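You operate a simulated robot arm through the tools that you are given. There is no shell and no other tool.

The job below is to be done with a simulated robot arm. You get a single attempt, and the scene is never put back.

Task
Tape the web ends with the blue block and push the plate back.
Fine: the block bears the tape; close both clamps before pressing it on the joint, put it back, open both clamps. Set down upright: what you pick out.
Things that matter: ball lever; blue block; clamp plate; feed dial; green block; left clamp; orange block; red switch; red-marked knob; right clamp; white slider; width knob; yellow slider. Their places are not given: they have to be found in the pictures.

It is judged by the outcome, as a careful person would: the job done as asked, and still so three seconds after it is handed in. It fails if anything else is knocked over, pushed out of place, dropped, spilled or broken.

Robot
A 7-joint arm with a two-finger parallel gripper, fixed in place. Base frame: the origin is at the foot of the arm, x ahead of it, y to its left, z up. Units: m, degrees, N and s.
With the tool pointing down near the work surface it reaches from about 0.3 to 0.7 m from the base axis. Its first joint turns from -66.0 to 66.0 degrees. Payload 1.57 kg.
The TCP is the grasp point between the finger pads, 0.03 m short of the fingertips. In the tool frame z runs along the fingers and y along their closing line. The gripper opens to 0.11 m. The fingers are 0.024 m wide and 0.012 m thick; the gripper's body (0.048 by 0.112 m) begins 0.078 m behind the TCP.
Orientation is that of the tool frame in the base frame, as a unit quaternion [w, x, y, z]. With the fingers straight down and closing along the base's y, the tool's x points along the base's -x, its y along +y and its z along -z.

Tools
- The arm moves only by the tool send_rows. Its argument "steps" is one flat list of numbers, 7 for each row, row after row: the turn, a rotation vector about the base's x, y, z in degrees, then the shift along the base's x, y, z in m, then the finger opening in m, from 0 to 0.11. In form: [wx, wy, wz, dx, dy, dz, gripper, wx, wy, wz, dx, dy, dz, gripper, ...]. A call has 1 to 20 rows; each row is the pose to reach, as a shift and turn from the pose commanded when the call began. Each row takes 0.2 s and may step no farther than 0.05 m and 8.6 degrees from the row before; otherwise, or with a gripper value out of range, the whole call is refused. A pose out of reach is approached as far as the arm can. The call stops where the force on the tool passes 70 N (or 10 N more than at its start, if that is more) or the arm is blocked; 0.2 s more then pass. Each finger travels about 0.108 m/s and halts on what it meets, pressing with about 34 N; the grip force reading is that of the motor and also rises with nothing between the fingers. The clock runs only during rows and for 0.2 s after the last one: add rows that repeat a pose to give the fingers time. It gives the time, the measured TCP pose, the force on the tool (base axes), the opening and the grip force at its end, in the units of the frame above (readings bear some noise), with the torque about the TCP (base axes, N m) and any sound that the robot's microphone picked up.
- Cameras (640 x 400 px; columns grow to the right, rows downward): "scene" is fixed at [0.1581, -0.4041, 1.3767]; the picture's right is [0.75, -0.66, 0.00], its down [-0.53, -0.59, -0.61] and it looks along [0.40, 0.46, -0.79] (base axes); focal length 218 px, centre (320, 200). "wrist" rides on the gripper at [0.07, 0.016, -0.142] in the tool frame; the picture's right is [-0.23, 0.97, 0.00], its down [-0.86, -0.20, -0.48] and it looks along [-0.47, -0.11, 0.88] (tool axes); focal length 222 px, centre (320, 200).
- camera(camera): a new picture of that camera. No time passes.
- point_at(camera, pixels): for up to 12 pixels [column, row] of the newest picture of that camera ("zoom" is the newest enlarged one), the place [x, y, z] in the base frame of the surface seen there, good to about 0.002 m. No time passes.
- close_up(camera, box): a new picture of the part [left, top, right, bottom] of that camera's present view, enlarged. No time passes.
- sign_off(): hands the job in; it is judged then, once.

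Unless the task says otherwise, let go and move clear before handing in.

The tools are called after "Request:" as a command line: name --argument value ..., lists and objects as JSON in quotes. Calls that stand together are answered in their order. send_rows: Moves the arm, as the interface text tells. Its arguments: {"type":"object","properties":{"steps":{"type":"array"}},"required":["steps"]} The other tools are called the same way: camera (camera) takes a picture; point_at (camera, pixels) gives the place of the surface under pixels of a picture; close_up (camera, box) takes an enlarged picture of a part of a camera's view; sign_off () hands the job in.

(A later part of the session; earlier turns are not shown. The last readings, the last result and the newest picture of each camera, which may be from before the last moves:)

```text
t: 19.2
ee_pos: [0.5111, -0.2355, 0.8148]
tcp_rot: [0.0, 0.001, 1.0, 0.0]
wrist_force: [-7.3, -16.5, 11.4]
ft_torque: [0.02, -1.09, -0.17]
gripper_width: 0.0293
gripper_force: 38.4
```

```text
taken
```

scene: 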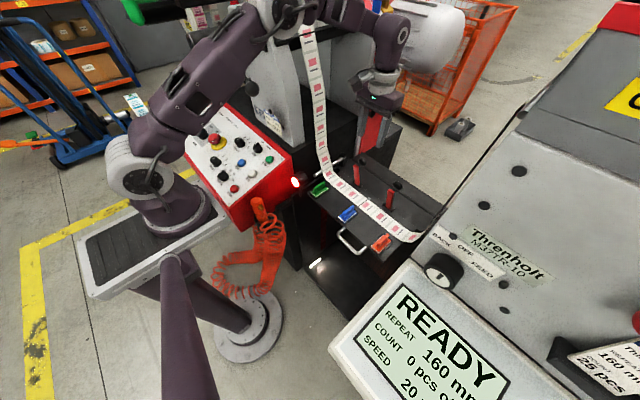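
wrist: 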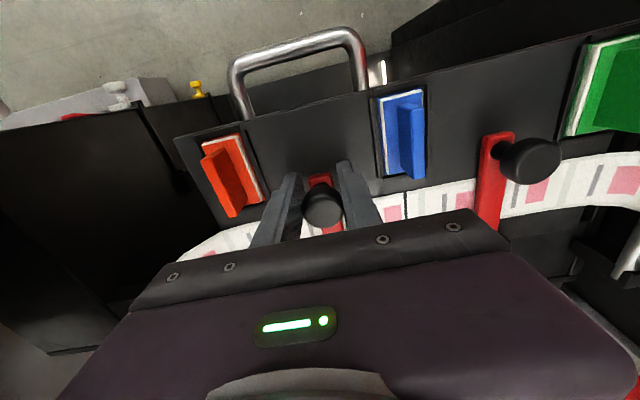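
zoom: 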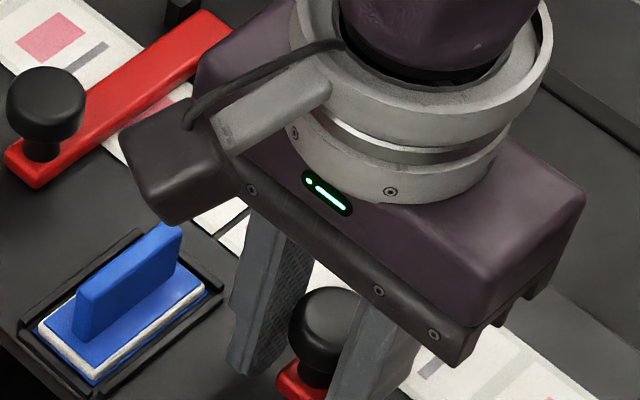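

The right bar is nearly down; a 16 N sideways force suggests the grip is a couple of mm off in y. I'll ease y by -2 mm and press down the last few mm to the stop.

Request:
send_rows --steps '[0, 0, 0, 0, -0.001, -0.001, 0.01, 0, 0, 0, 0, -0.002, -0.0025, 0.01, 0, 0, 0, 0, -0.002, -0.004, 0.01, 0, 0, 0, 0, -0.002, -0.0055, 0.01]'

Request:
close_up --camera "wrist" --box '[220, 140, 420, 260]'

Request:
point_at --camera "zoom" --pixels '[[320, 130], [325, 112], [355, 300], [365, 275], [330, 220], [310, 105]]'

```text
t: 20.2
ee_pos: [0.5109, -0.2346, 0.8105]
tcp_rot: [0.0, 0.001, 1.0, 0.001]
wrist_force: [-12.5, 1.8, 28.3]
ft_torque: [0.05, -0.44, -0.02]
gripper_width: 0.0292
gripper_force: 39.2
```

```text
3.20 times, centred on (320, 200) of wrist
```

zoom: 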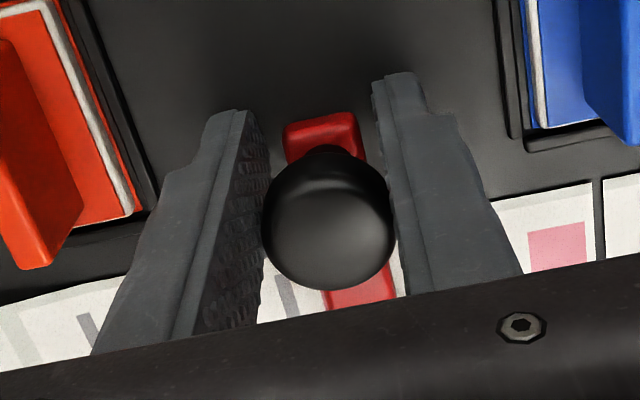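

```text
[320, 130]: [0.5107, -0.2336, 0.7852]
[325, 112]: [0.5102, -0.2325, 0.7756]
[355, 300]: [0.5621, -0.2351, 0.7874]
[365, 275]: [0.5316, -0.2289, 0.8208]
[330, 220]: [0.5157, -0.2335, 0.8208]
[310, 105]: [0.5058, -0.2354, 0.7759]
```

The right clamp has reached its stop too (28 N, bar top level at about 0.785). I'll release it the same way and lift.

Request:
send_rows --steps '[0, 0, 0, 0, 0, 0.002, 0.01, 0, 0, 0, 0, 0, 0.002, 0.03, 0, 0, 0, 0, 0, 0.002, 0.045, 0, 0, 0, 0, 0, 0.002, 0.045, 0, 0, 0, 0, 0, 0.03, 0.045, 0, 0, 0, 0, 0, 0.07, 0.045, 0, 0, 0, 0, 0, 0.11, 0.045]'

Request:
camera --camera "wrist"

Request:
close_up --camera "scene" --box '[300, 130, 430, 260]'

```text
t: 21.8
ee_pos: [0.5129, -0.236, 0.9195]
tcp_rot: [0.002, -0.001, 1.0, 0.0]
wrist_force: [-0.1, 0.4, 0.1]
ft_torque: [0.01, -0.01, 0.01]
gripper_width: 0.0453
gripper_force: 0.0
```

```text
taken
```

wrist: 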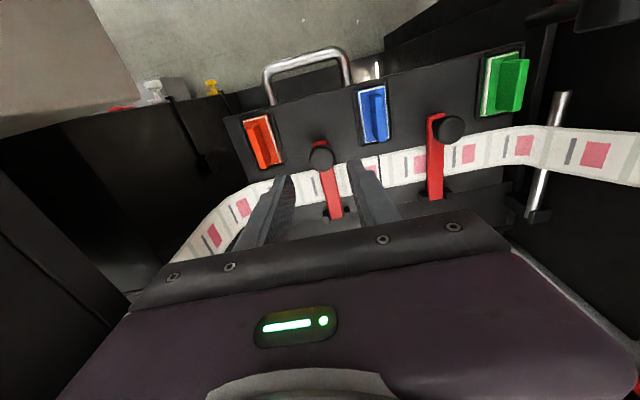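

```text
3.08 times, centred on (365, 195) of scene
```

zoom: 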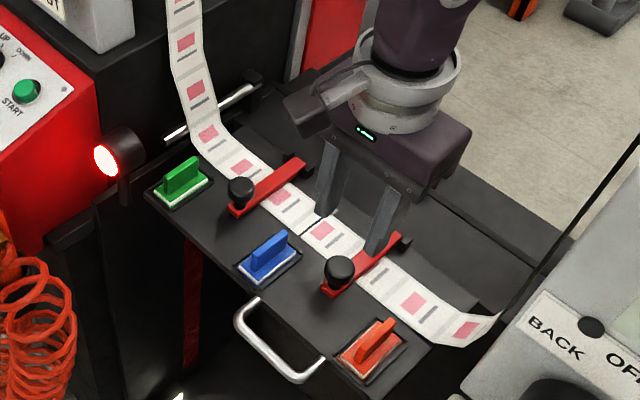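

Both clamps are closed. Next, the blue block: I move above it with the opening at 0.04 and look with the wrist camera.

Request:
send_rows --steps '[0, 0, 0, -0.01, 0.035, 0, 0.04, 0, 0, 0, -0.02, 0.07, 0, 0.04, 0, 0, 0, -0.02, 0.07, 0, 0.04]'

Request:
camera --camera "wrist"

Request:
close_up --camera "wrist" --box '[240, 90, 400, 190]'

Request:
point_at --camera "wrist" --pixels '[[320, 150], [320, 130], [320, 140]]'

```text
t: 22.6
ee_pos: [0.4914, -0.1649, 0.9192]
tcp_rot: [0.001, 0.0, 1.0, 0.0]
wrist_force: [-0.3, -0.1, -0.3]
ft_torque: [0.01, 0.0, -0.02]
gripper_width: 0.0401
gripper_force: 0.1
```

```text
taken
```

wrist: 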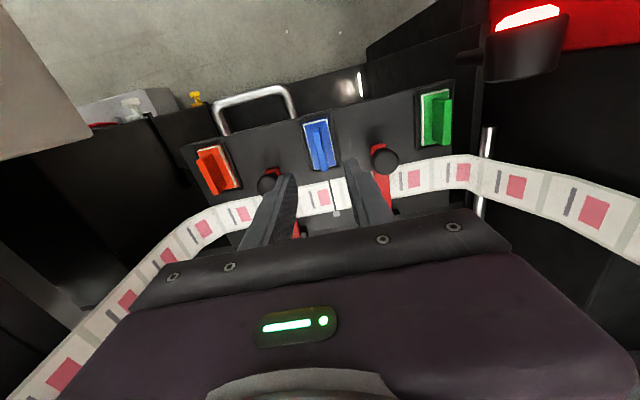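

```text
4.00 times, centred on (320, 140) of wrist
```

zoom: 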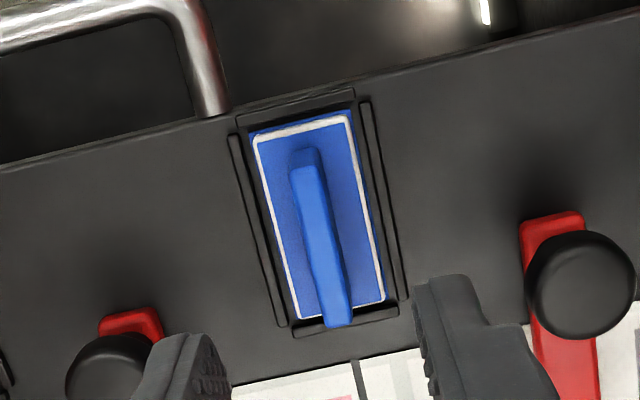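

```text
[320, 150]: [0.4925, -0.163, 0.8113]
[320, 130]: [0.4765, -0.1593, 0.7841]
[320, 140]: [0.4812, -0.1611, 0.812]
```

Request:
point_at --camera "zoom" --pixels '[[301, 172], [318, 170], [331, 318], [350, 316], [320, 250], [262, 142], [350, 118], [300, 318], [385, 302], [235, 140], [400, 300], [358, 375]]'

Request:
point_at --camera "zoom" --pixels '[[365, 110], [280, 325], [300, 98], [340, 330], [312, 250], [328, 250], [275, 220], [372, 220], [200, 120], [100, 150]]'

```text
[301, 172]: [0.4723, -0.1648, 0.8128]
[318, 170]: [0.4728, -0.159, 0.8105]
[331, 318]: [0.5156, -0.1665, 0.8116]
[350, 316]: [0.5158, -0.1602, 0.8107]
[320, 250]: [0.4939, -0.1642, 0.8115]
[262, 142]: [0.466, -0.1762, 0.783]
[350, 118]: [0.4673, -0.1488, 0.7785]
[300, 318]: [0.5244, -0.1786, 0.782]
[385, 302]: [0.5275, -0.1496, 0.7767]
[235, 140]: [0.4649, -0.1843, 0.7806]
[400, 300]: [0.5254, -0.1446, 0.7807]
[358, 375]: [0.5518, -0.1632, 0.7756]
```

```text
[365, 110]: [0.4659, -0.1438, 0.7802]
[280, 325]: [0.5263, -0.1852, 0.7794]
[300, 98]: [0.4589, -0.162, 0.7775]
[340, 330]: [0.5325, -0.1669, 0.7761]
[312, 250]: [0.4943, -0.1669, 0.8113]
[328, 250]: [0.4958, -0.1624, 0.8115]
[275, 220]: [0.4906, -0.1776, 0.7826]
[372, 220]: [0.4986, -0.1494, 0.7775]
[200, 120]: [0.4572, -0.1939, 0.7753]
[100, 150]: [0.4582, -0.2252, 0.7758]
```

The fin is at x 0.472–0.5157, y≈-0.165, top z 0.811, base top about 0.782. I'll go down to TCP z≈0.817 (tips at about 0.787, just above the base) and grip the fin.

Request:
send_rows --steps '[0, 0, 0, 0.002, 0.001, -0.03, 0.04, 0, 0, 0, 0.002, 0.001, -0.065, 0.04, 0, 0, 0, 0.002, 0.001, -0.09, 0.04, 0, 0, 0, 0.002, 0.001, -0.1007, 0.04, 0, 0, 0, 0.002, 0.001, -0.1007, 0.04]'

Request:
close_up --camera "wrist" --box '[220, 120, 420, 245]'

Request:
close_up --camera "scene" --box '[325, 180, 385, 225]'

```text
t: 23.8
ee_pos: [0.4922, -0.1644, 0.817]
tcp_rot: [0.002, 0.0, 1.0, 0.0]
wrist_force: [-0.1, -1.4, -0.1]
ft_torque: [0.01, 0.02, 0.02]
gripper_width: 0.0402
gripper_force: 0.0
```

```text
3.20 times, centred on (320, 182) of wrist
```

zoom: 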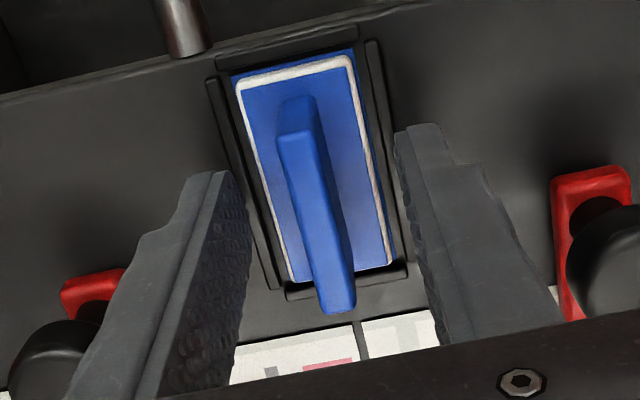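

```text
8.89 times, centred on (355, 202) of scene
```

zoom: 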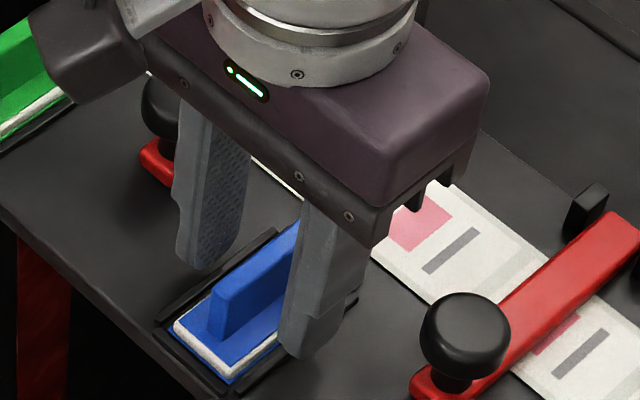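

The fingers straddle the fin correctly with tips just above the base. I'll close on it.

Request:
send_rows --steps '[0, 0, 0, 0, 0, 0, 0.02, 0, 0, 0, 0, 0, 0, 0.002, 0, 0, 0, 0, 0, 0, 0.002, 0, 0, 0, 0, 0, 0, 0.002]'

Request:
close_up --camera "wrist" --box '[220, 120, 420, 245]'

```text
t: 24.8
ee_pos: [0.4927, -0.1645, 0.8172]
tcp_rot: [0.002, -0.001, 1.0, 0.0]
wrist_force: [0.3, -0.5, 0.2]
ft_torque: [0.0, 0.01, 0.0]
gripper_width: 0.0076
gripper_force: 26.9
```

```text
3.20 times, centred on (320, 182) of wrist
```

zoom: 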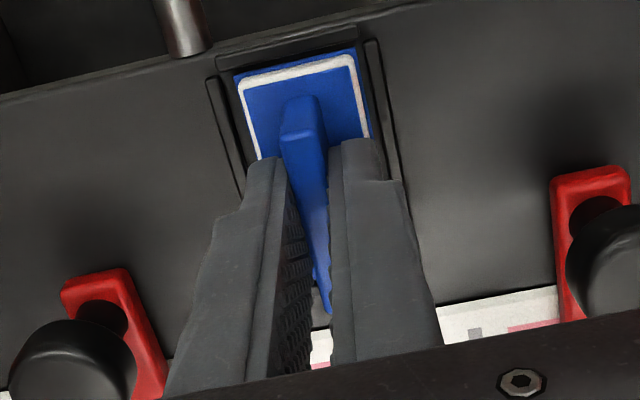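

The fin is held (opening 0.0076, 26.9 N). I'll lift slowly by 4 cm.

Request:
send_rows --steps '[0, 0, 0, 0, 0, 0.004, 0.002, 0, 0, 0, 0, 0, 0.012, 0.002, 0, 0, 0, 0, 0, 0.025, 0.002, 0, 0, 0, 0, 0, 0.04, 0.002, 0, 0, 0, 0, 0, 0.04, 0.002]'

Request:
camera --camera "wrist"

Request:
close_up --camera "scene" --box '[325, 170, 395, 225]'

```text
t: 26.0
ee_pos: [0.4941, -0.1657, 0.8567]
tcp_rot: [0.0, 0.0, 1.0, 0.001]
wrist_force: [-0.6, -0.5, 0.0]
ft_torque: [0.0, 0.01, 0.01]
gripper_width: 0.0077
gripper_force: 27.1
```

```text
taken
```

wrist: 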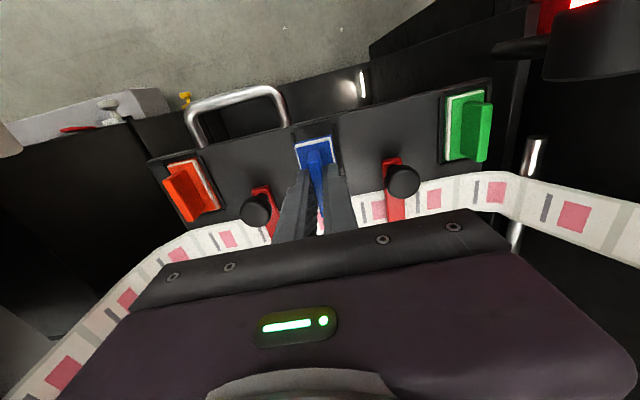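

```text
7.27 times, centred on (360, 198) of scene
```

zoom: 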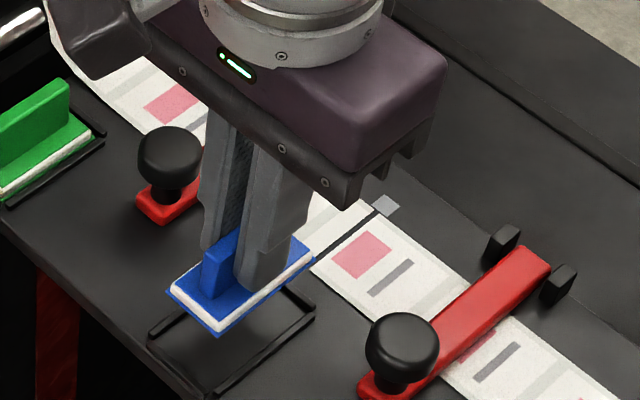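

The block is lifted level, with the blue tape strip visible beneath its white layer. I'll measure the empty nest, the held block's corners and the joint, for the relative shift.

Request:
point_at --camera "zoom" --pixels '[[172, 292], [218, 330], [313, 256], [220, 325], [152, 335], [213, 385], [312, 312], [230, 330], [315, 258], [375, 211], [345, 235], [385, 203]]'

Request:
close_up --camera "wrist" --box '[240, 120, 400, 220]'

Request:
point_at --camera "zoom" --pixels '[[235, 100], [370, 70], [300, 90], [390, 150], [225, 80], [385, 80], [235, 165], [320, 420]]'

```text
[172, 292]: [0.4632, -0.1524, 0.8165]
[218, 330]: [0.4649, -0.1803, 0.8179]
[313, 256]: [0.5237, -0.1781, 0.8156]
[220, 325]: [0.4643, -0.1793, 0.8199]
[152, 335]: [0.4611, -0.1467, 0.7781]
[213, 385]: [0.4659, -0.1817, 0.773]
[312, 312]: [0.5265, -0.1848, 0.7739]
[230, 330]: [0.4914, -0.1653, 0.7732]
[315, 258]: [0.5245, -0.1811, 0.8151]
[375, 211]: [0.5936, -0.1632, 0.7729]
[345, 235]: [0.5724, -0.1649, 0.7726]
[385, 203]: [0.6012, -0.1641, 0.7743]
```

```text
4.00 times, centred on (320, 170) of wrist
```

zoom: 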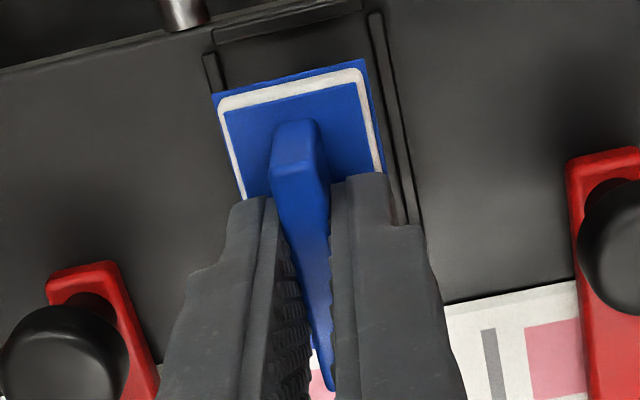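

```text
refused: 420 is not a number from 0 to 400
```

The held tape strip spans x 0.463–0.5245, y -0.152 to -0.181, and the joint is at y≈-0.1645 with web centre x≈0.568. I'll carry it +0.0745 in x, +0.001 in y and come down to 1 cm above the web.

Request:
send_rows --steps '[0, 0, 0, 0.02, 0, 0, 0.002, 0, 0, 0, 0.04, 0.0005, 0, 0.002, 0, 0, 0, 0.06, 0.001, 0, 0.002, 0, 0, 0, 0.0745, 0.001, 0, 0.002, 0, 0, 0, 0.0745, 0.001, -0.012, 0.002, 0, 0, 0, 0.0745, 0.001, -0.025, 0.002, 0, 0, 0, 0.0745, 0.001, -0.028, 0.002, 0, 0, 0, 0.0745, 0.001, -0.028, 0.002]'

Request:
close_up --camera "scene" --box '[335, 160, 405, 215]'

Request:
close_up --camera "wrist" --box '[240, 120, 400, 220]'

```text
t: 27.8
ee_pos: [0.5675, -0.1636, 0.829]
tcp_rot: [0.001, -0.001, 1.0, 0.0]
wrist_force: [0.5, 1.1, 1.1]
ft_torque: [-0.03, -0.01, 0.0]
gripper_width: 0.0079
gripper_force: 26.8
```

```text
7.27 times, centred on (370, 188) of scene
```

zoom: 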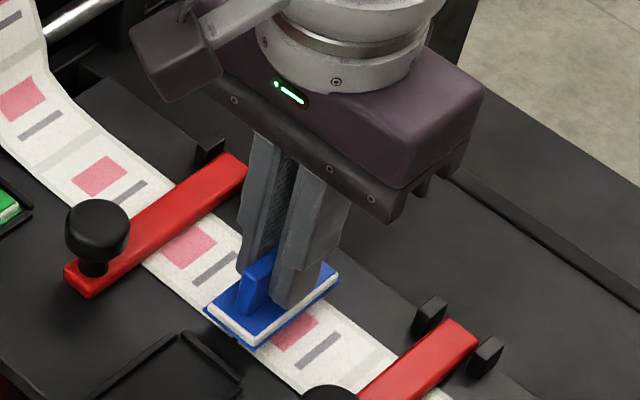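

```text
4.00 times, centred on (320, 170) of wrist
```

zoom: 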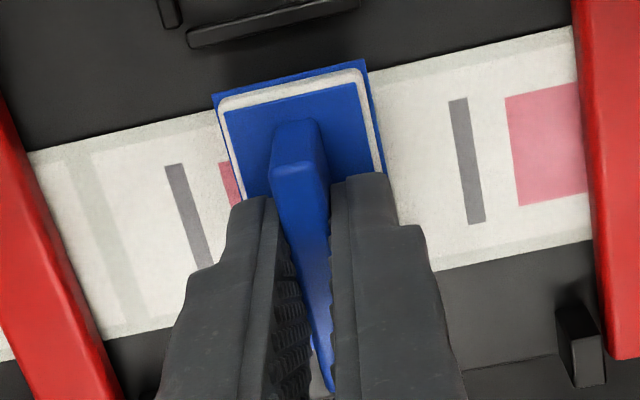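

The block hovers just over the joint. I'll verify its corners against the web edges and the joint position before pressing.

Request:
point_at --camera "zoom" --pixels '[[215, 100], [364, 62], [200, 113], [400, 66], [420, 272], [130, 333], [398, 220], [470, 100], [190, 200]]'

Request:
close_up --camera "scene" --box '[355, 185, 385, 210]'

Request:
point_at --camera "zoom" --pixels '[[320, 200], [100, 200], [200, 300], [400, 150]]'

```text
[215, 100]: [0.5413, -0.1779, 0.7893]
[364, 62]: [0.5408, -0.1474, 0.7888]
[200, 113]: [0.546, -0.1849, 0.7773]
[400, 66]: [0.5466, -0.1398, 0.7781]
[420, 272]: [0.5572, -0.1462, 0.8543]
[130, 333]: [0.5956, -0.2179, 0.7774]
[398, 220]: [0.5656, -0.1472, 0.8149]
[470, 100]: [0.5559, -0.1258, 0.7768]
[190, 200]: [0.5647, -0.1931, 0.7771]
```

```text
16.00 times, centred on (370, 198) of scene
```

zoom: 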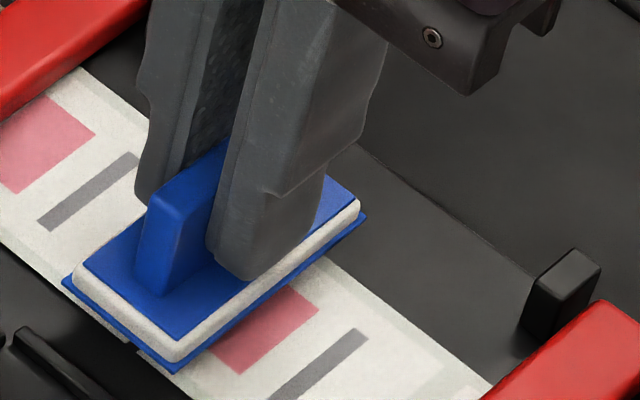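

```text
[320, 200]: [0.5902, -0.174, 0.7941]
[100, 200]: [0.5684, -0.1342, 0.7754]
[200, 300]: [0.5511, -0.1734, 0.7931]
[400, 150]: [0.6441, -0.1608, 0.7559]
```

Tape strip centre (about 0.5715, -0.163 in wrist readings) matches the web centre and joint (0.571, -0.163). I'll lower slowly and press.

Request:
send_rows --steps '[0, 0, 0, 0, 0, -0.004, 0.002, 0, 0, 0, 0, 0, -0.008, 0.002, 0, 0, 0, 0, 0, -0.01, 0.002, 0, 0, 0, 0, 0, -0.012, 0.002, 0, 0, 0, 0, 0, -0.013, 0.002, 0, 0, 0, 0, 0, -0.014, 0.002, 0, 0, 0, 0, 0, -0.014, 0.002]'

Request:
close_up --camera "scene" --box '[355, 185, 385, 210]'

```text
t: 29.4
ee_pos: [0.5691, -0.164, 0.8171]
tcp_rot: [0.001, 0.0, 1.0, 0.0]
wrist_force: [-4.2, 1.0, 19.9]
ft_torque: [0.04, 0.12, 0.01]
gripper_width: 0.0076
gripper_force: 27.2
```

```text
16.00 times, centred on (370, 198) of scene
```

zoom: 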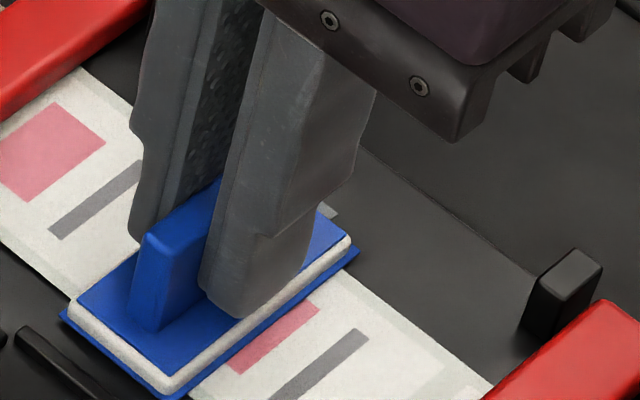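

The block is seated on the joint with about 20 N. I'll press a bit firmer (about 35 N) and hold for a second so the tape takes.

Request:
send_rows --steps '[0, 0, 0, 0, 0, -0.001, 0.002, 0, 0, 0, 0, 0, -0.002, 0.002, 0, 0, 0, 0, 0, -0.002, 0.002, 0, 0, 0, 0, 0, -0.002, 0.002, 0, 0, 0, 0, 0, -0.002, 0.002, 0, 0, 0, 0, 0, -0.002, 0.002, 0, 0, 0, 0, 0, -0.002, 0.002]'

Request:
close_up --camera "wrist" --box '[240, 120, 400, 220]'

```text
t: 31.0
ee_pos: [0.5683, -0.1643, 0.8135]
tcp_rot: [0.001, 0.0, 1.0, 0.0]
wrist_force: [2.5, -1.2, 19.3]
ft_torque: [-0.06, -0.23, 0.0]
gripper_width: 0.0078
gripper_force: 26.6
```

```text
4.00 times, centred on (320, 170) of wrist
```

zoom: 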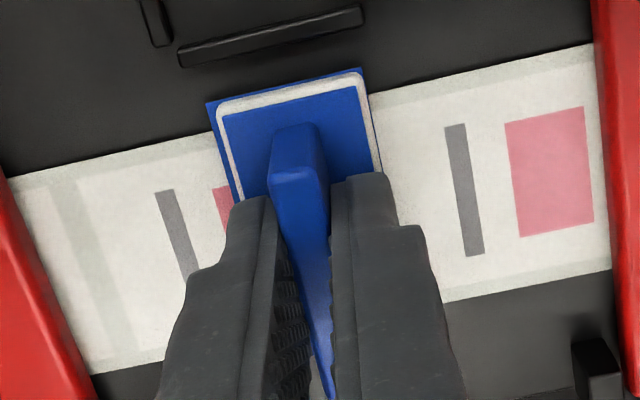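

The grip slid down the fin about 3 mm while pressing near 20 N. I'll lift gently and see whether the tape stayed on the joint.

Request:
send_rows --steps '[0, 0, 0, 0, 0, 0.003, 0.002, 0, 0, 0, 0, 0, 0.006, 0.002, 0, 0, 0, 0, 0, 0.012, 0.002, 0, 0, 0, 0, 0, 0.025, 0.002, 0, 0, 0, 0, 0, 0.04, 0.002, 0, 0, 0, 0, 0, 0.045, 0.002]'

Request:
close_up --camera "scene" --box '[335, 165, 405, 220]'

Request:
camera --camera "wrist"

```text
t: 32.4
ee_pos: [0.5676, -0.1652, 0.858]
tcp_rot: [0.001, 0.0, 1.0, 0.001]
wrist_force: [-0.8, 0.4, -0.2]
ft_torque: [0.05, 0.0, -0.03]
gripper_width: 0.0077
gripper_force: 26.8
```

```text
7.27 times, centred on (370, 192) of scene
```

zoom: 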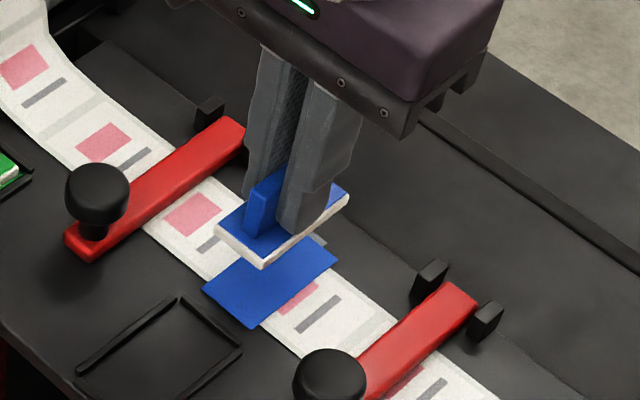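

```text
taken
```

wrist: 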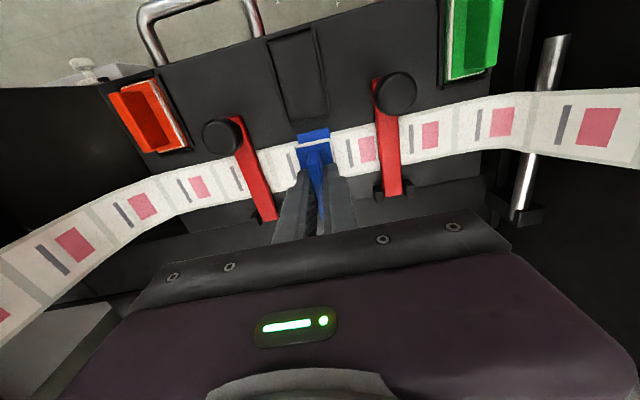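

The blue tape now lies across the joint and came off the block. Before returning the block, I measure its corners and the empty nest to check it is still level and centred in the grip.

Request:
close_up --camera "scene" --box '[340, 180, 390, 220]'

Request:
point_at --camera "zoom" --pixels '[[185, 190], [235, 235], [345, 140], [238, 225], [340, 130], [190, 180]]'

Request:
close_up --camera "wrist" --box '[240, 20, 400, 120]'

Request:
point_at --camera "zoom" --pixels '[[115, 80], [305, 40], [330, 380], [190, 400], [120, 200], [340, 200], [210, 60], [270, 390]]'

```text
10.00 times, centred on (365, 200) of scene
```

zoom: 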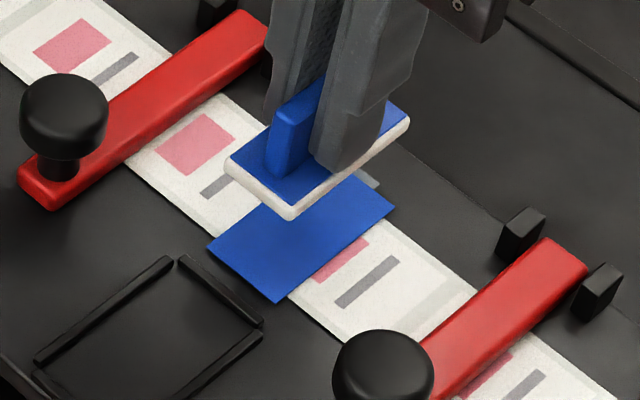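

```text
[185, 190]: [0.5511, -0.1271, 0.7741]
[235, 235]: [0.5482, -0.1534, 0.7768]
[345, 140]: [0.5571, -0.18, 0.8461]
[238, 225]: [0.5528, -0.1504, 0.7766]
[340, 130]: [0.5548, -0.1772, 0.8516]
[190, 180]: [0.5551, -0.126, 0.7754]
```

```text
4.00 times, centred on (320, 70) of wrist
```

zoom: 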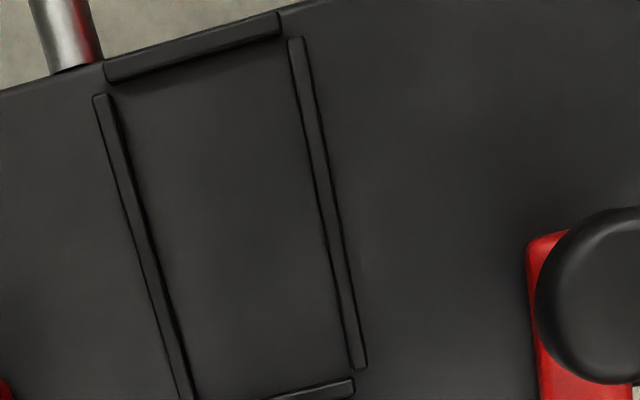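

```text
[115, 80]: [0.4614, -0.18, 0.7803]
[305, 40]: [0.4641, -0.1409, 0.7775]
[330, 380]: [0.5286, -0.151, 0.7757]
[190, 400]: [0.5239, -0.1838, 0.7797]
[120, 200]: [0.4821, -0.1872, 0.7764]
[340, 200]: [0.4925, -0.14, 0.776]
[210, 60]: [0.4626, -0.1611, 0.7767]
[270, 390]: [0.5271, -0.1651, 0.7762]
```

Nest and block need consistent readings, so I retake the scene enlargement and measure the block's bottom edge at its corners.

Request:
close_up --camera "scene" --box '[340, 180, 390, 220]'

Request:
point_at --camera "zoom" --pixels '[[228, 170], [290, 215], [406, 126], [290, 208], [345, 178], [290, 120], [283, 160], [40, 360], [262, 325], [260, 345], [178, 258], [165, 262]]'

Request:
point_at --camera "zoom" --pixels '[[208, 245], [278, 300], [394, 208], [330, 210], [295, 250]]'

```text
10.00 times, centred on (365, 200) of scene
```

zoom: 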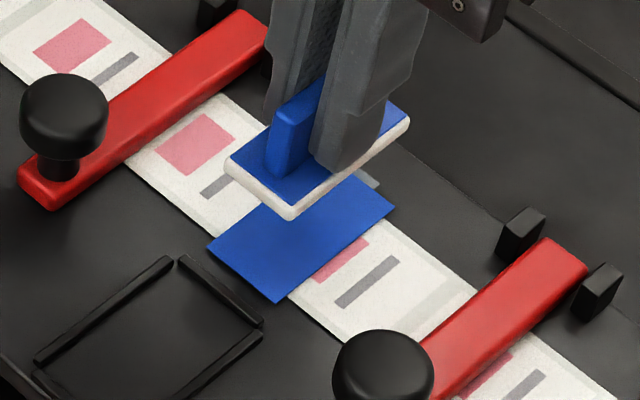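

```text
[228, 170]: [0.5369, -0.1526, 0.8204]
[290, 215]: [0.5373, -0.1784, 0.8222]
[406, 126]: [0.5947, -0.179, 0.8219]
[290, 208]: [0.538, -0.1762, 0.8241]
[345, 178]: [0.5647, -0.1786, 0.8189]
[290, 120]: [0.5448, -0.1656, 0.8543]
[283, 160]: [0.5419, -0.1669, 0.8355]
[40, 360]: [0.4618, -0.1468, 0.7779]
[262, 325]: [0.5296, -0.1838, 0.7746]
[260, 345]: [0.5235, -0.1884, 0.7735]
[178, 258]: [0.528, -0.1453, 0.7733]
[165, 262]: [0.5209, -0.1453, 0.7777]
```

```text
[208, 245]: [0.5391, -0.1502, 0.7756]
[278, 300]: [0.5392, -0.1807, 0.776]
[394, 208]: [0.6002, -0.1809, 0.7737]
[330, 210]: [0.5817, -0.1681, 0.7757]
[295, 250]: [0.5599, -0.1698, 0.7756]
```

The block is level (edges 0.820–0.822) and the tape is flat on the web across the joint. I'll carry the block back over the nest and stop about 1 cm above it.

Request:
send_rows --steps '[0, 0, 0, -0.02, 0, 0, 0.002, 0, 0, 0, -0.04, 0, 0, 0.002, 0, 0, 0, -0.06, -0.0005, 0, 0.002, 0, 0, 0, -0.0735, -0.0007, 0, 0.002, 0, 0, 0, -0.0735, -0.0007, -0.015, 0.002, 0, 0, 0, -0.0735, -0.0007, -0.032, 0.002, 0, 0, 0, -0.0735, -0.0007, -0.034, 0.002, 0, 0, 0, -0.0735, -0.0007, -0.034, 0.002]'

Request:
close_up --camera "scene" --box '[330, 190, 370, 222]'

Request:
close_up --camera "wrist" --box '[240, 120, 400, 220]'

```text
t: 34.2
ee_pos: [0.494, -0.1652, 0.8253]
tcp_rot: [-0.001, 0.001, 1.0, -0.001]
wrist_force: [-0.6, 0.0, 0.1]
ft_torque: [0.0, -0.02, -0.04]
gripper_width: 0.0079
gripper_force: 26.8
```

```text
12.50 times, centred on (350, 206) of scene
```

zoom: 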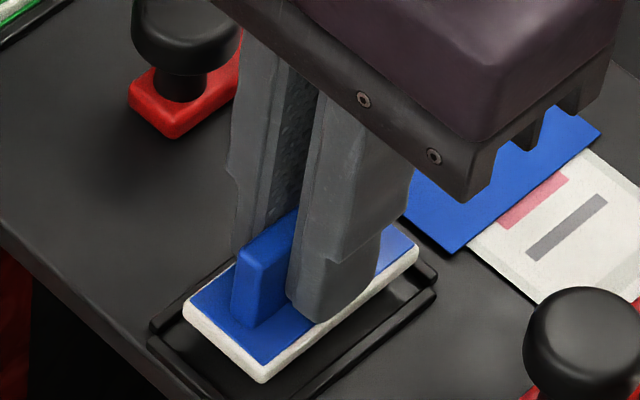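

```text
4.00 times, centred on (320, 170) of wrist
```

zoom: 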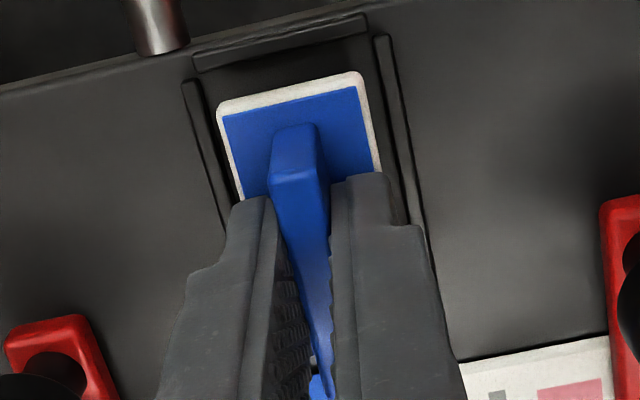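

The block hovers about 1 cm above the nest and looks centred. I'll measure the clearances on both sides before inserting it.

Request:
point_at --camera "zoom" --pixels '[[220, 108], [358, 75], [375, 160], [232, 160], [192, 90], [218, 180], [383, 50], [405, 150], [280, 55], [285, 35]]'

Request:
close_up --camera "scene" --box '[330, 190, 370, 222]'

Request:
point_at --camera "zoom" --pixels '[[186, 312], [262, 380], [416, 258], [300, 352], [155, 330], [435, 290], [400, 320], [200, 268], [430, 265], [350, 360]]'

```text
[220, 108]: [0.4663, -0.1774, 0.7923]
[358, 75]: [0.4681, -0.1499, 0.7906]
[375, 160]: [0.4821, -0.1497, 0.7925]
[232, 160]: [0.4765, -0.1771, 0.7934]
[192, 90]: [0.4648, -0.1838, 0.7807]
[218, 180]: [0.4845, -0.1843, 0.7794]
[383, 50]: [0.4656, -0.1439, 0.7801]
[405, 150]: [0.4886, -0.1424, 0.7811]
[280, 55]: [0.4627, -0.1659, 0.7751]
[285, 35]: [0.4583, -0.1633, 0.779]
```

```text
12.50 times, centred on (350, 206) of scene
```

zoom: 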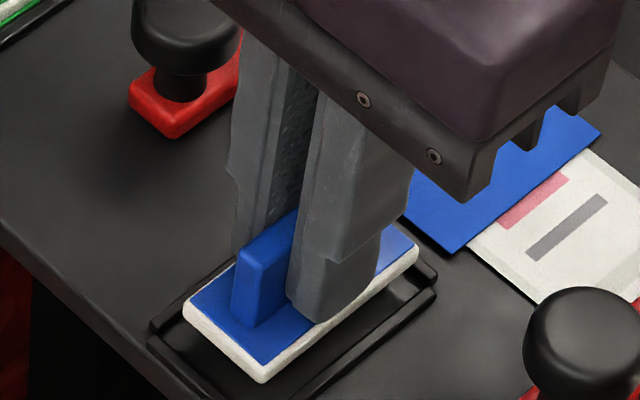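

```text
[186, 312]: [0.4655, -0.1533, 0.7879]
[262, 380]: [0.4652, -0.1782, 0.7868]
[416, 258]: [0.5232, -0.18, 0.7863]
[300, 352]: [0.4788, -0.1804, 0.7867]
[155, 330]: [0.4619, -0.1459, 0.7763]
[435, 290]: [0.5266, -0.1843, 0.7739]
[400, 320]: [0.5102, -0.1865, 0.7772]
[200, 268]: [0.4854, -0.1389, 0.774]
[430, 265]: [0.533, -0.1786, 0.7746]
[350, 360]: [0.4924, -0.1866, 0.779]
```

The block is centred between the nest walls (walls at y -0.184/-0.143, block -0.177/-0.150 in wrist readings). I'll lower it until light contact.

Request:
send_rows --steps '[0, 0, 0, 0, 0, -0.004, 0.002, 0, 0, 0, 0, 0, -0.008, 0.002, 0, 0, 0, 0, 0, -0.01, 0.002, 0, 0, 0, 0, 0, -0.0115, 0.002, 0, 0, 0, 0, 0, -0.0115, 0.002]'

Request:
close_up --camera "scene" --box '[330, 190, 370, 222]'

Request:
point_at --camera "zoom" --pixels '[[186, 335], [190, 345], [262, 400], [300, 372], [410, 290]]'

```text
t: 35.4
ee_pos: [0.4951, -0.1647, 0.814]
tcp_rot: [0.0, 0.0, 1.0, 0.0]
wrist_force: [-2.8, 1.0, 15.6]
ft_torque: [0.05, 0.04, 0.03]
gripper_width: 0.008
gripper_force: 26.9
```

```text
12.50 times, centred on (350, 206) of scene
```

zoom: 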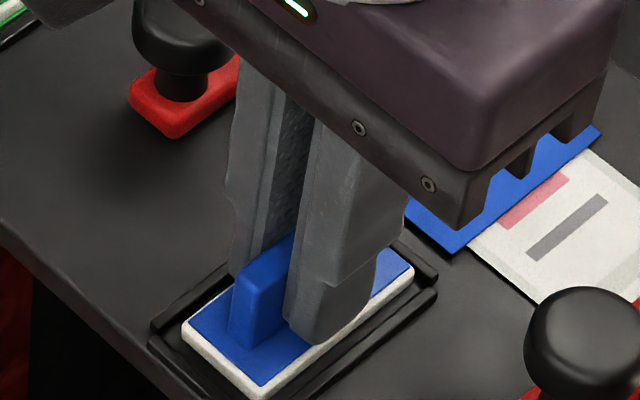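

```text
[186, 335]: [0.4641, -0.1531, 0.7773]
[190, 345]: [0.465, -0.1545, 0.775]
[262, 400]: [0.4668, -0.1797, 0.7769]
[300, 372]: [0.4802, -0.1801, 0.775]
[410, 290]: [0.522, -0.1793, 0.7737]
```

The block is seated in its nest (bottom edge 0.774–0.775, 15.6 N). I'll ease off slightly, open the fingers to 0.035 and lift.

Request:
send_rows --steps '[0, 0, 0, 0, 0, 0.001, 0.002, 0, 0, 0, 0, 0, 0.001, 0.015, 0, 0, 0, 0, 0, 0.001, 0.035, 0, 0, 0, 0, 0, 0.001, 0.035, 0, 0, 0, 0, 0, 0.02, 0.035, 0, 0, 0, 0, 0, 0.06, 0.035, 0, 0, 0, 0, 0, 0.1, 0.04, 0, 0, 0, 0, 0, 0.11, 0.045]'

Request:
camera --camera "wrist"

Request:
close_up --camera "scene" --box '[320, 165, 400, 230]'

```text
t: 37.2
ee_pos: [0.4943, -0.1644, 0.9235]
tcp_rot: [0.001, 0.0, 1.0, 0.0]
wrist_force: [0.4, 0.5, -0.6]
ft_torque: [0.0, -0.01, -0.03]
gripper_width: 0.0447
gripper_force: 0.1
```

```text
taken
```

wrist: 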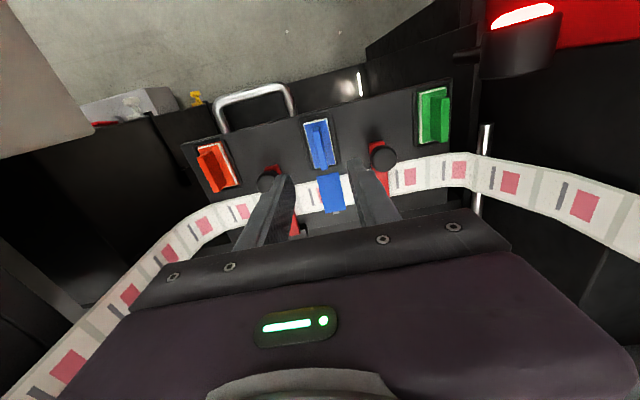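

```text
6.15 times, centred on (360, 198) of scene
```

zoom: 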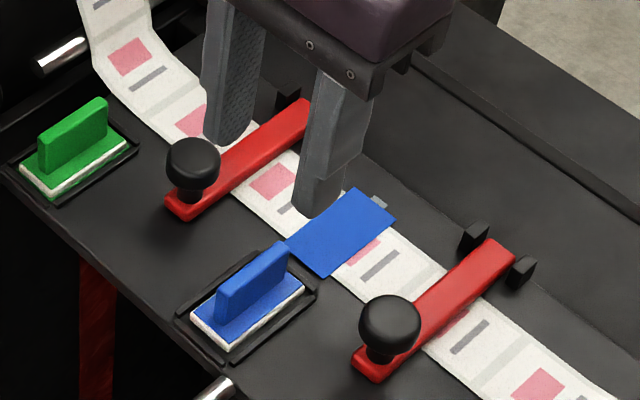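

The blue block stands in its nest and the blue tape is on the joint. Now I open the clamps, starting with the left: move above its knob and descend with the fingers around it.

Request:
send_rows --steps '[0, 0, 0, 0.009, 0.035, 0, 0.046, 0, 0, 0, 0.0187, 0.0697, 0, 0.046, 0, 0, 0, 0.0187, 0.0697, -0.035, 0.046, 0, 0, 0, 0.0187, 0.0697, -0.07, 0.046, 0, 0, 0, 0.0187, 0.0697, -0.095, 0.046, 0, 0, 0, 0.0187, 0.0697, -0.1095, 0.046, 0, 0, 0, 0.0187, 0.0697, -0.1095, 0.046]'

Request:
close_up --camera "wrist" --box '[220, 120, 420, 245]'

```text
t: 38.8
ee_pos: [0.5135, -0.0942, 0.8138]
tcp_rot: [0.001, 0.0, 1.0, 0.0]
wrist_force: [0.5, -0.3, -0.2]
ft_torque: [-0.02, -0.02, 0.0]
gripper_width: 0.0458
gripper_force: 0.0
```

```text
3.20 times, centred on (320, 182) of wrist
```

zoom: 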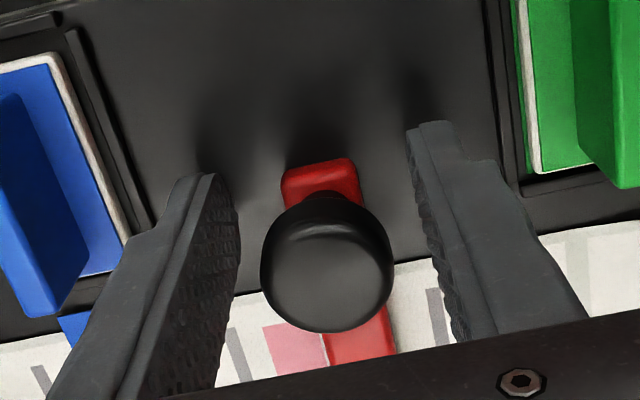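

The left knob is centred between the fingers. I'll close on it and begin the reverse arc.

Request:
send_rows --steps '[0, 0, 0, 0, 0, 0, 0.02, 0, 0, 0, 0, 0, 0, 0.01, 0, 0, 0, 0, 0, 0, 0.01, 0, 0, 0, 0.0001, 0, 0.003, 0.01, 0, 0, 0, 0.0006, 0, 0.007, 0.01, 0, 0, 0, 0.002, 0, 0.0124, 0.01, 0, 0, 0, 0.0037, 0, 0.0177, 0.01, 0, 0, 0, 0.0064, 0, 0.0246, 0.01]'

Request:
close_up --camera "scene" --box '[320, 150, 400, 215]'

Request:
close_up --camera "wrist" --box '[220, 120, 420, 245]'

```text
t: 40.6
ee_pos: [0.5186, -0.0954, 0.8387]
tcp_rot: [0.0, 0.001, 1.0, 0.0]
wrist_force: [2.8, -4.8, -14.0]
ft_torque: [0.01, 1.15, -0.05]
gripper_width: 0.0289
gripper_force: 38.5
```

```text
6.15 times, centred on (360, 182) of scene
```

zoom: 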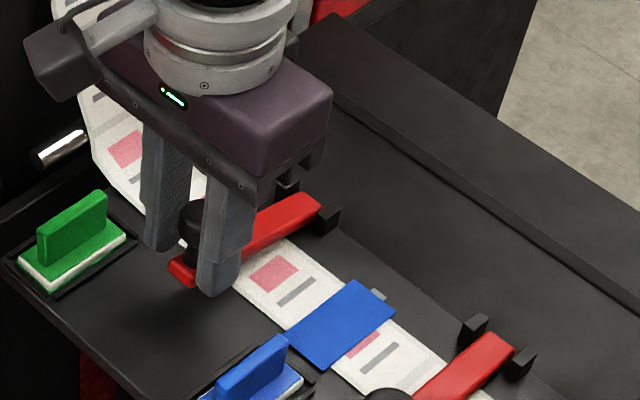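

```text
3.20 times, centred on (320, 182) of wrist
```

zoom: 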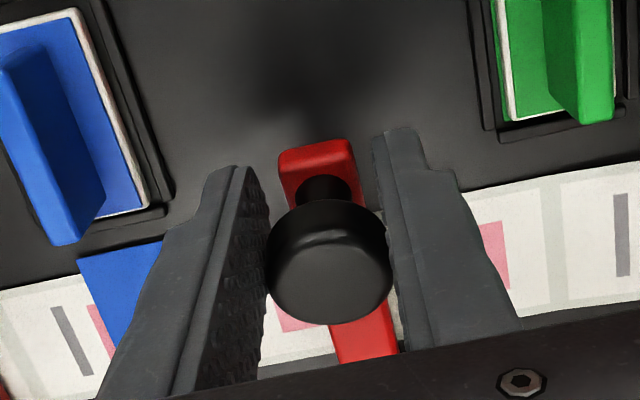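

The left bar is lifting with about 14 N. I'll continue the reverse arc most of the way up.

Request:
send_rows --steps '[0, 0, 0, 0.004, 0, 0.0083, 0.01, 0, 0, 0, 0.0087, 0, 0.0162, 0.01, 0, 0, 0, 0.0141, 0, 0.0238, 0.01, 0, 0, 0, 0.0201, 0, 0.0308, 0.01, 0, 0, 0, 0.0267, 0, 0.0372, 0.01, 0, 0, 0, 0.0339, 0, 0.0431, 0.01, 0, 0, 0, 0.0415, 0, 0.0483, 0.01, 0, 0, 0, 0.0496, 0, 0.0528, 0.01, 0, 0, 0, 0.058, 0, 0.0566, 0.01, 0, 0, 0, 0.0668, 0, 0.0597, 0.01, 0, 0, 0, 0.0757, 0, 0.0619, 0.01]'

Request:
close_up --camera "scene" --box '[300, 130, 430, 260]'

Request:
close_up --camera "wrist" --box '[220, 100, 420, 225]'

```text
t: 43.0
ee_pos: [0.5959, -0.0956, 0.9012]
tcp_rot: [0.0, 0.001, 1.0, 0.0]
wrist_force: [-10.5, -2.3, -2.3]
ft_torque: [-0.08, 1.23, 0.01]
gripper_width: 0.029
gripper_force: 38.5
```

```text
3.08 times, centred on (365, 195) of scene
```

zoom: 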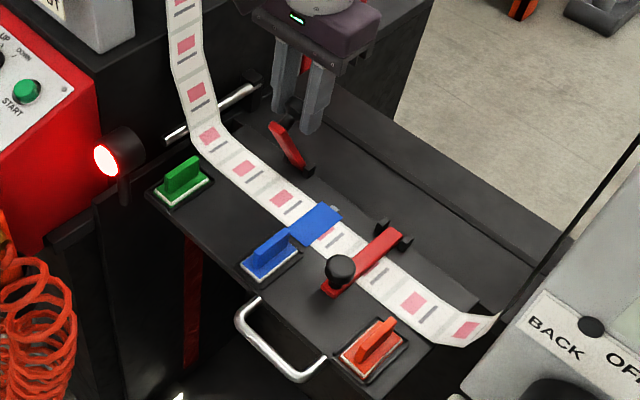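

```text
3.20 times, centred on (320, 162) of wrist
```

zoom: 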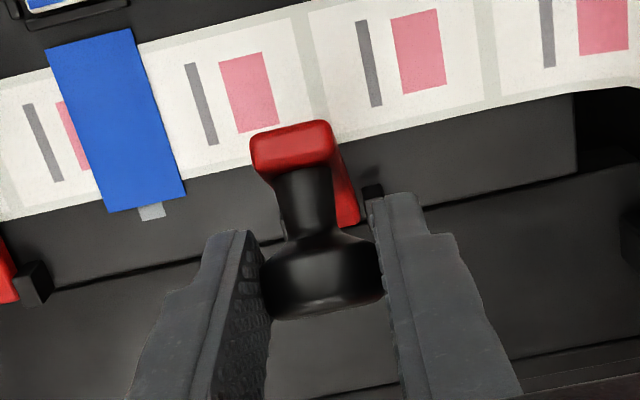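

The left bar is nearly up again and the tape stays on the joint. I'll finish the last part of the arc.

Request:
send_rows --steps '[0, 0, 0, 0.0045, 0, 0.0009, 0.01, 0, 0, 0, 0.0091, 0, 0.0016, 0.01, 0, 0, 0, 0.0138, 0, 0.002, 0.01, 0, 0, 0, 0.0184, 0, 0.0023, 0.01, 0, 0, 0, 0.023, 0, 0.0023, 0.01, 0, 0, 0, 0.0265, 0, 0.0023, 0.01]'

Request:
close_up --camera "scene" --box '[340, 150, 400, 195]'

Request:
point_at --camera "zoom" --pixels '[[195, 160], [200, 210], [208, 260], [212, 300]]'

```text
t: 44.4
ee_pos: [0.6219, -0.0954, 0.9022]
tcp_rot: [0.001, 0.0, 1.0, -0.001]
wrist_force: [-8.4, 1.5, 9.9]
ft_torque: [0.01, 1.16, -0.03]
gripper_width: 0.0288
gripper_force: 38.9
```

```text
8.89 times, centred on (370, 172) of scene
```

zoom: 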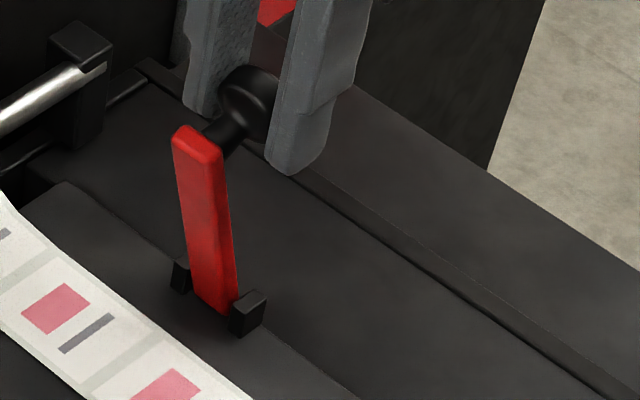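

```text
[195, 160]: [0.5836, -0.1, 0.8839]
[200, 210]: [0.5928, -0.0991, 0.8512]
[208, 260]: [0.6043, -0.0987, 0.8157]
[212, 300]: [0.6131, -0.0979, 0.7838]
```

The left bar leans about 16.4° now versus 15.7° originally. I'll push 3 mm more to feel the open stop.

Request:
send_rows --steps '[0, 0, 0, 0.0015, 0, 0, 0.01, 0, 0, 0, 0.003, 0, 0, 0.01, 0, 0, 0, 0.003, 0, 0, 0.01]'

Request:
close_up --camera "scene" --box '[340, 150, 400, 195]'

Request:
point_at --camera "zoom" --pixels '[[195, 160], [200, 210], [208, 260], [212, 300], [160, 398], [240, 340]]'

```text
t: 45.2
ee_pos: [0.6237, -0.0946, 0.9021]
tcp_rot: [0.001, 0.0, 1.0, -0.001]
wrist_force: [-8.9, -1.0, 4.0]
ft_torque: [-0.05, 1.06, -0.01]
gripper_width: 0.0289
gripper_force: 38.7
```

```text
8.89 times, centred on (370, 172) of scene
```

zoom: 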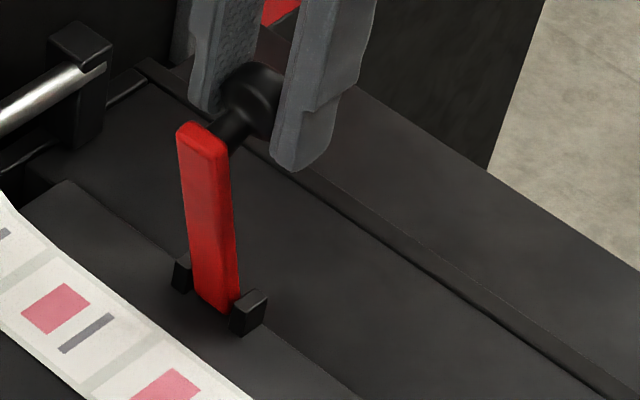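

```text
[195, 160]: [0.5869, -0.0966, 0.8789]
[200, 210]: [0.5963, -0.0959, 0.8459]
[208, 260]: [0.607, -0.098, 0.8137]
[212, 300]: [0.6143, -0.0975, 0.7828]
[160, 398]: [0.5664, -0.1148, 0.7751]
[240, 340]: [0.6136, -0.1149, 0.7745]
```

Still only about 9 N, so it may not be at the stop yet. I'll push 4 mm more, slightly lower, watching the force.

Request:
send_rows --steps '[0, 0, 0, 0.002, 0, 0, 0.01, 0, 0, 0, 0.004, 0, 0, 0.01, 0, 0, 0, 0.004, 0, 0, 0.01]'

Request:
close_up --camera "scene" --box '[340, 150, 400, 195]'

Request:
point_at --camera "zoom" --pixels '[[200, 160], [205, 210], [212, 260], [215, 300], [160, 398], [240, 340]]'

```text
t: 46.0
ee_pos: [0.6283, -0.0951, 0.9031]
tcp_rot: [-0.001, 0.0, 1.0, 0.0]
wrist_force: [-14.4, -2.0, 0.9]
ft_torque: [-0.01, 1.21, 0.01]
gripper_width: 0.0291
gripper_force: 38.9
```

```text
8.89 times, centred on (370, 172) of scene
```

zoom: 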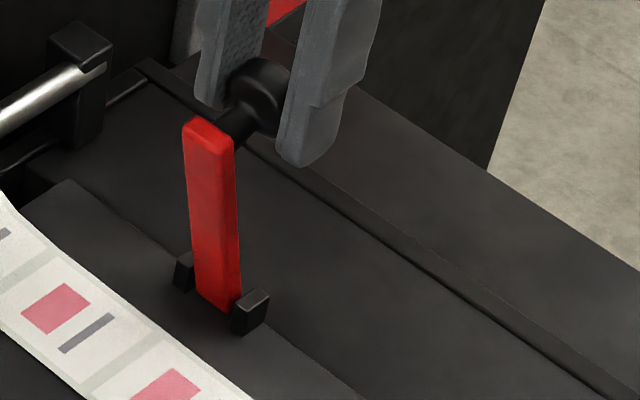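

```text
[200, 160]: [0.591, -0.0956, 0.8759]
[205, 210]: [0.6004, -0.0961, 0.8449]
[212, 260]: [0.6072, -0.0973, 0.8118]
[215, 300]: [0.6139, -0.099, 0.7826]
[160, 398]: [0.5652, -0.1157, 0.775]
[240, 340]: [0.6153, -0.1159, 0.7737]
```

The bar leans 13.8°, slightly more open than the original 15.7°, so the left clamp is open. I'll release the knob, lift, and check that it stays.

Request:
send_rows --steps '[0, 0, 0, 0, 0, 0, 0.025, 0, 0, 0, 0, 0, 0, 0.05, 0, 0, 0, 0, 0, 0, 0.06, 0, 0, 0, 0, 0, 0.02, 0.06, 0, 0, 0, 0, 0, 0.06, 0.06, 0, 0, 0, 0, 0, 0.08, 0.06]'

Request:
close_up --camera "scene" --box '[300, 130, 430, 260]'

Request:
camera --camera "wrist"

```text
t: 47.4
ee_pos: [0.6296, -0.0954, 0.983]
tcp_rot: [0.001, 0.0, 1.0, 0.0]
wrist_force: [0.2, -0.1, -0.4]
ft_torque: [0.0, 0.04, 0.01]
gripper_width: 0.06
gripper_force: 0.0
```

```text
3.08 times, centred on (365, 195) of scene
```

zoom: 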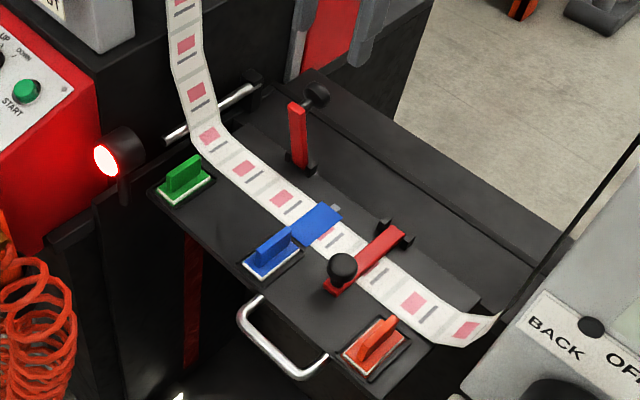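

```text
taken
```

wrist: 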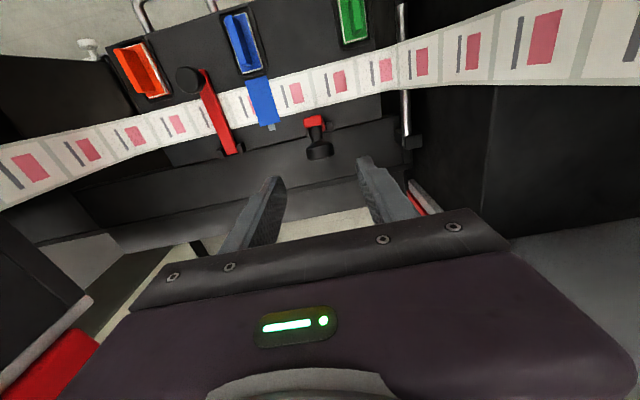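

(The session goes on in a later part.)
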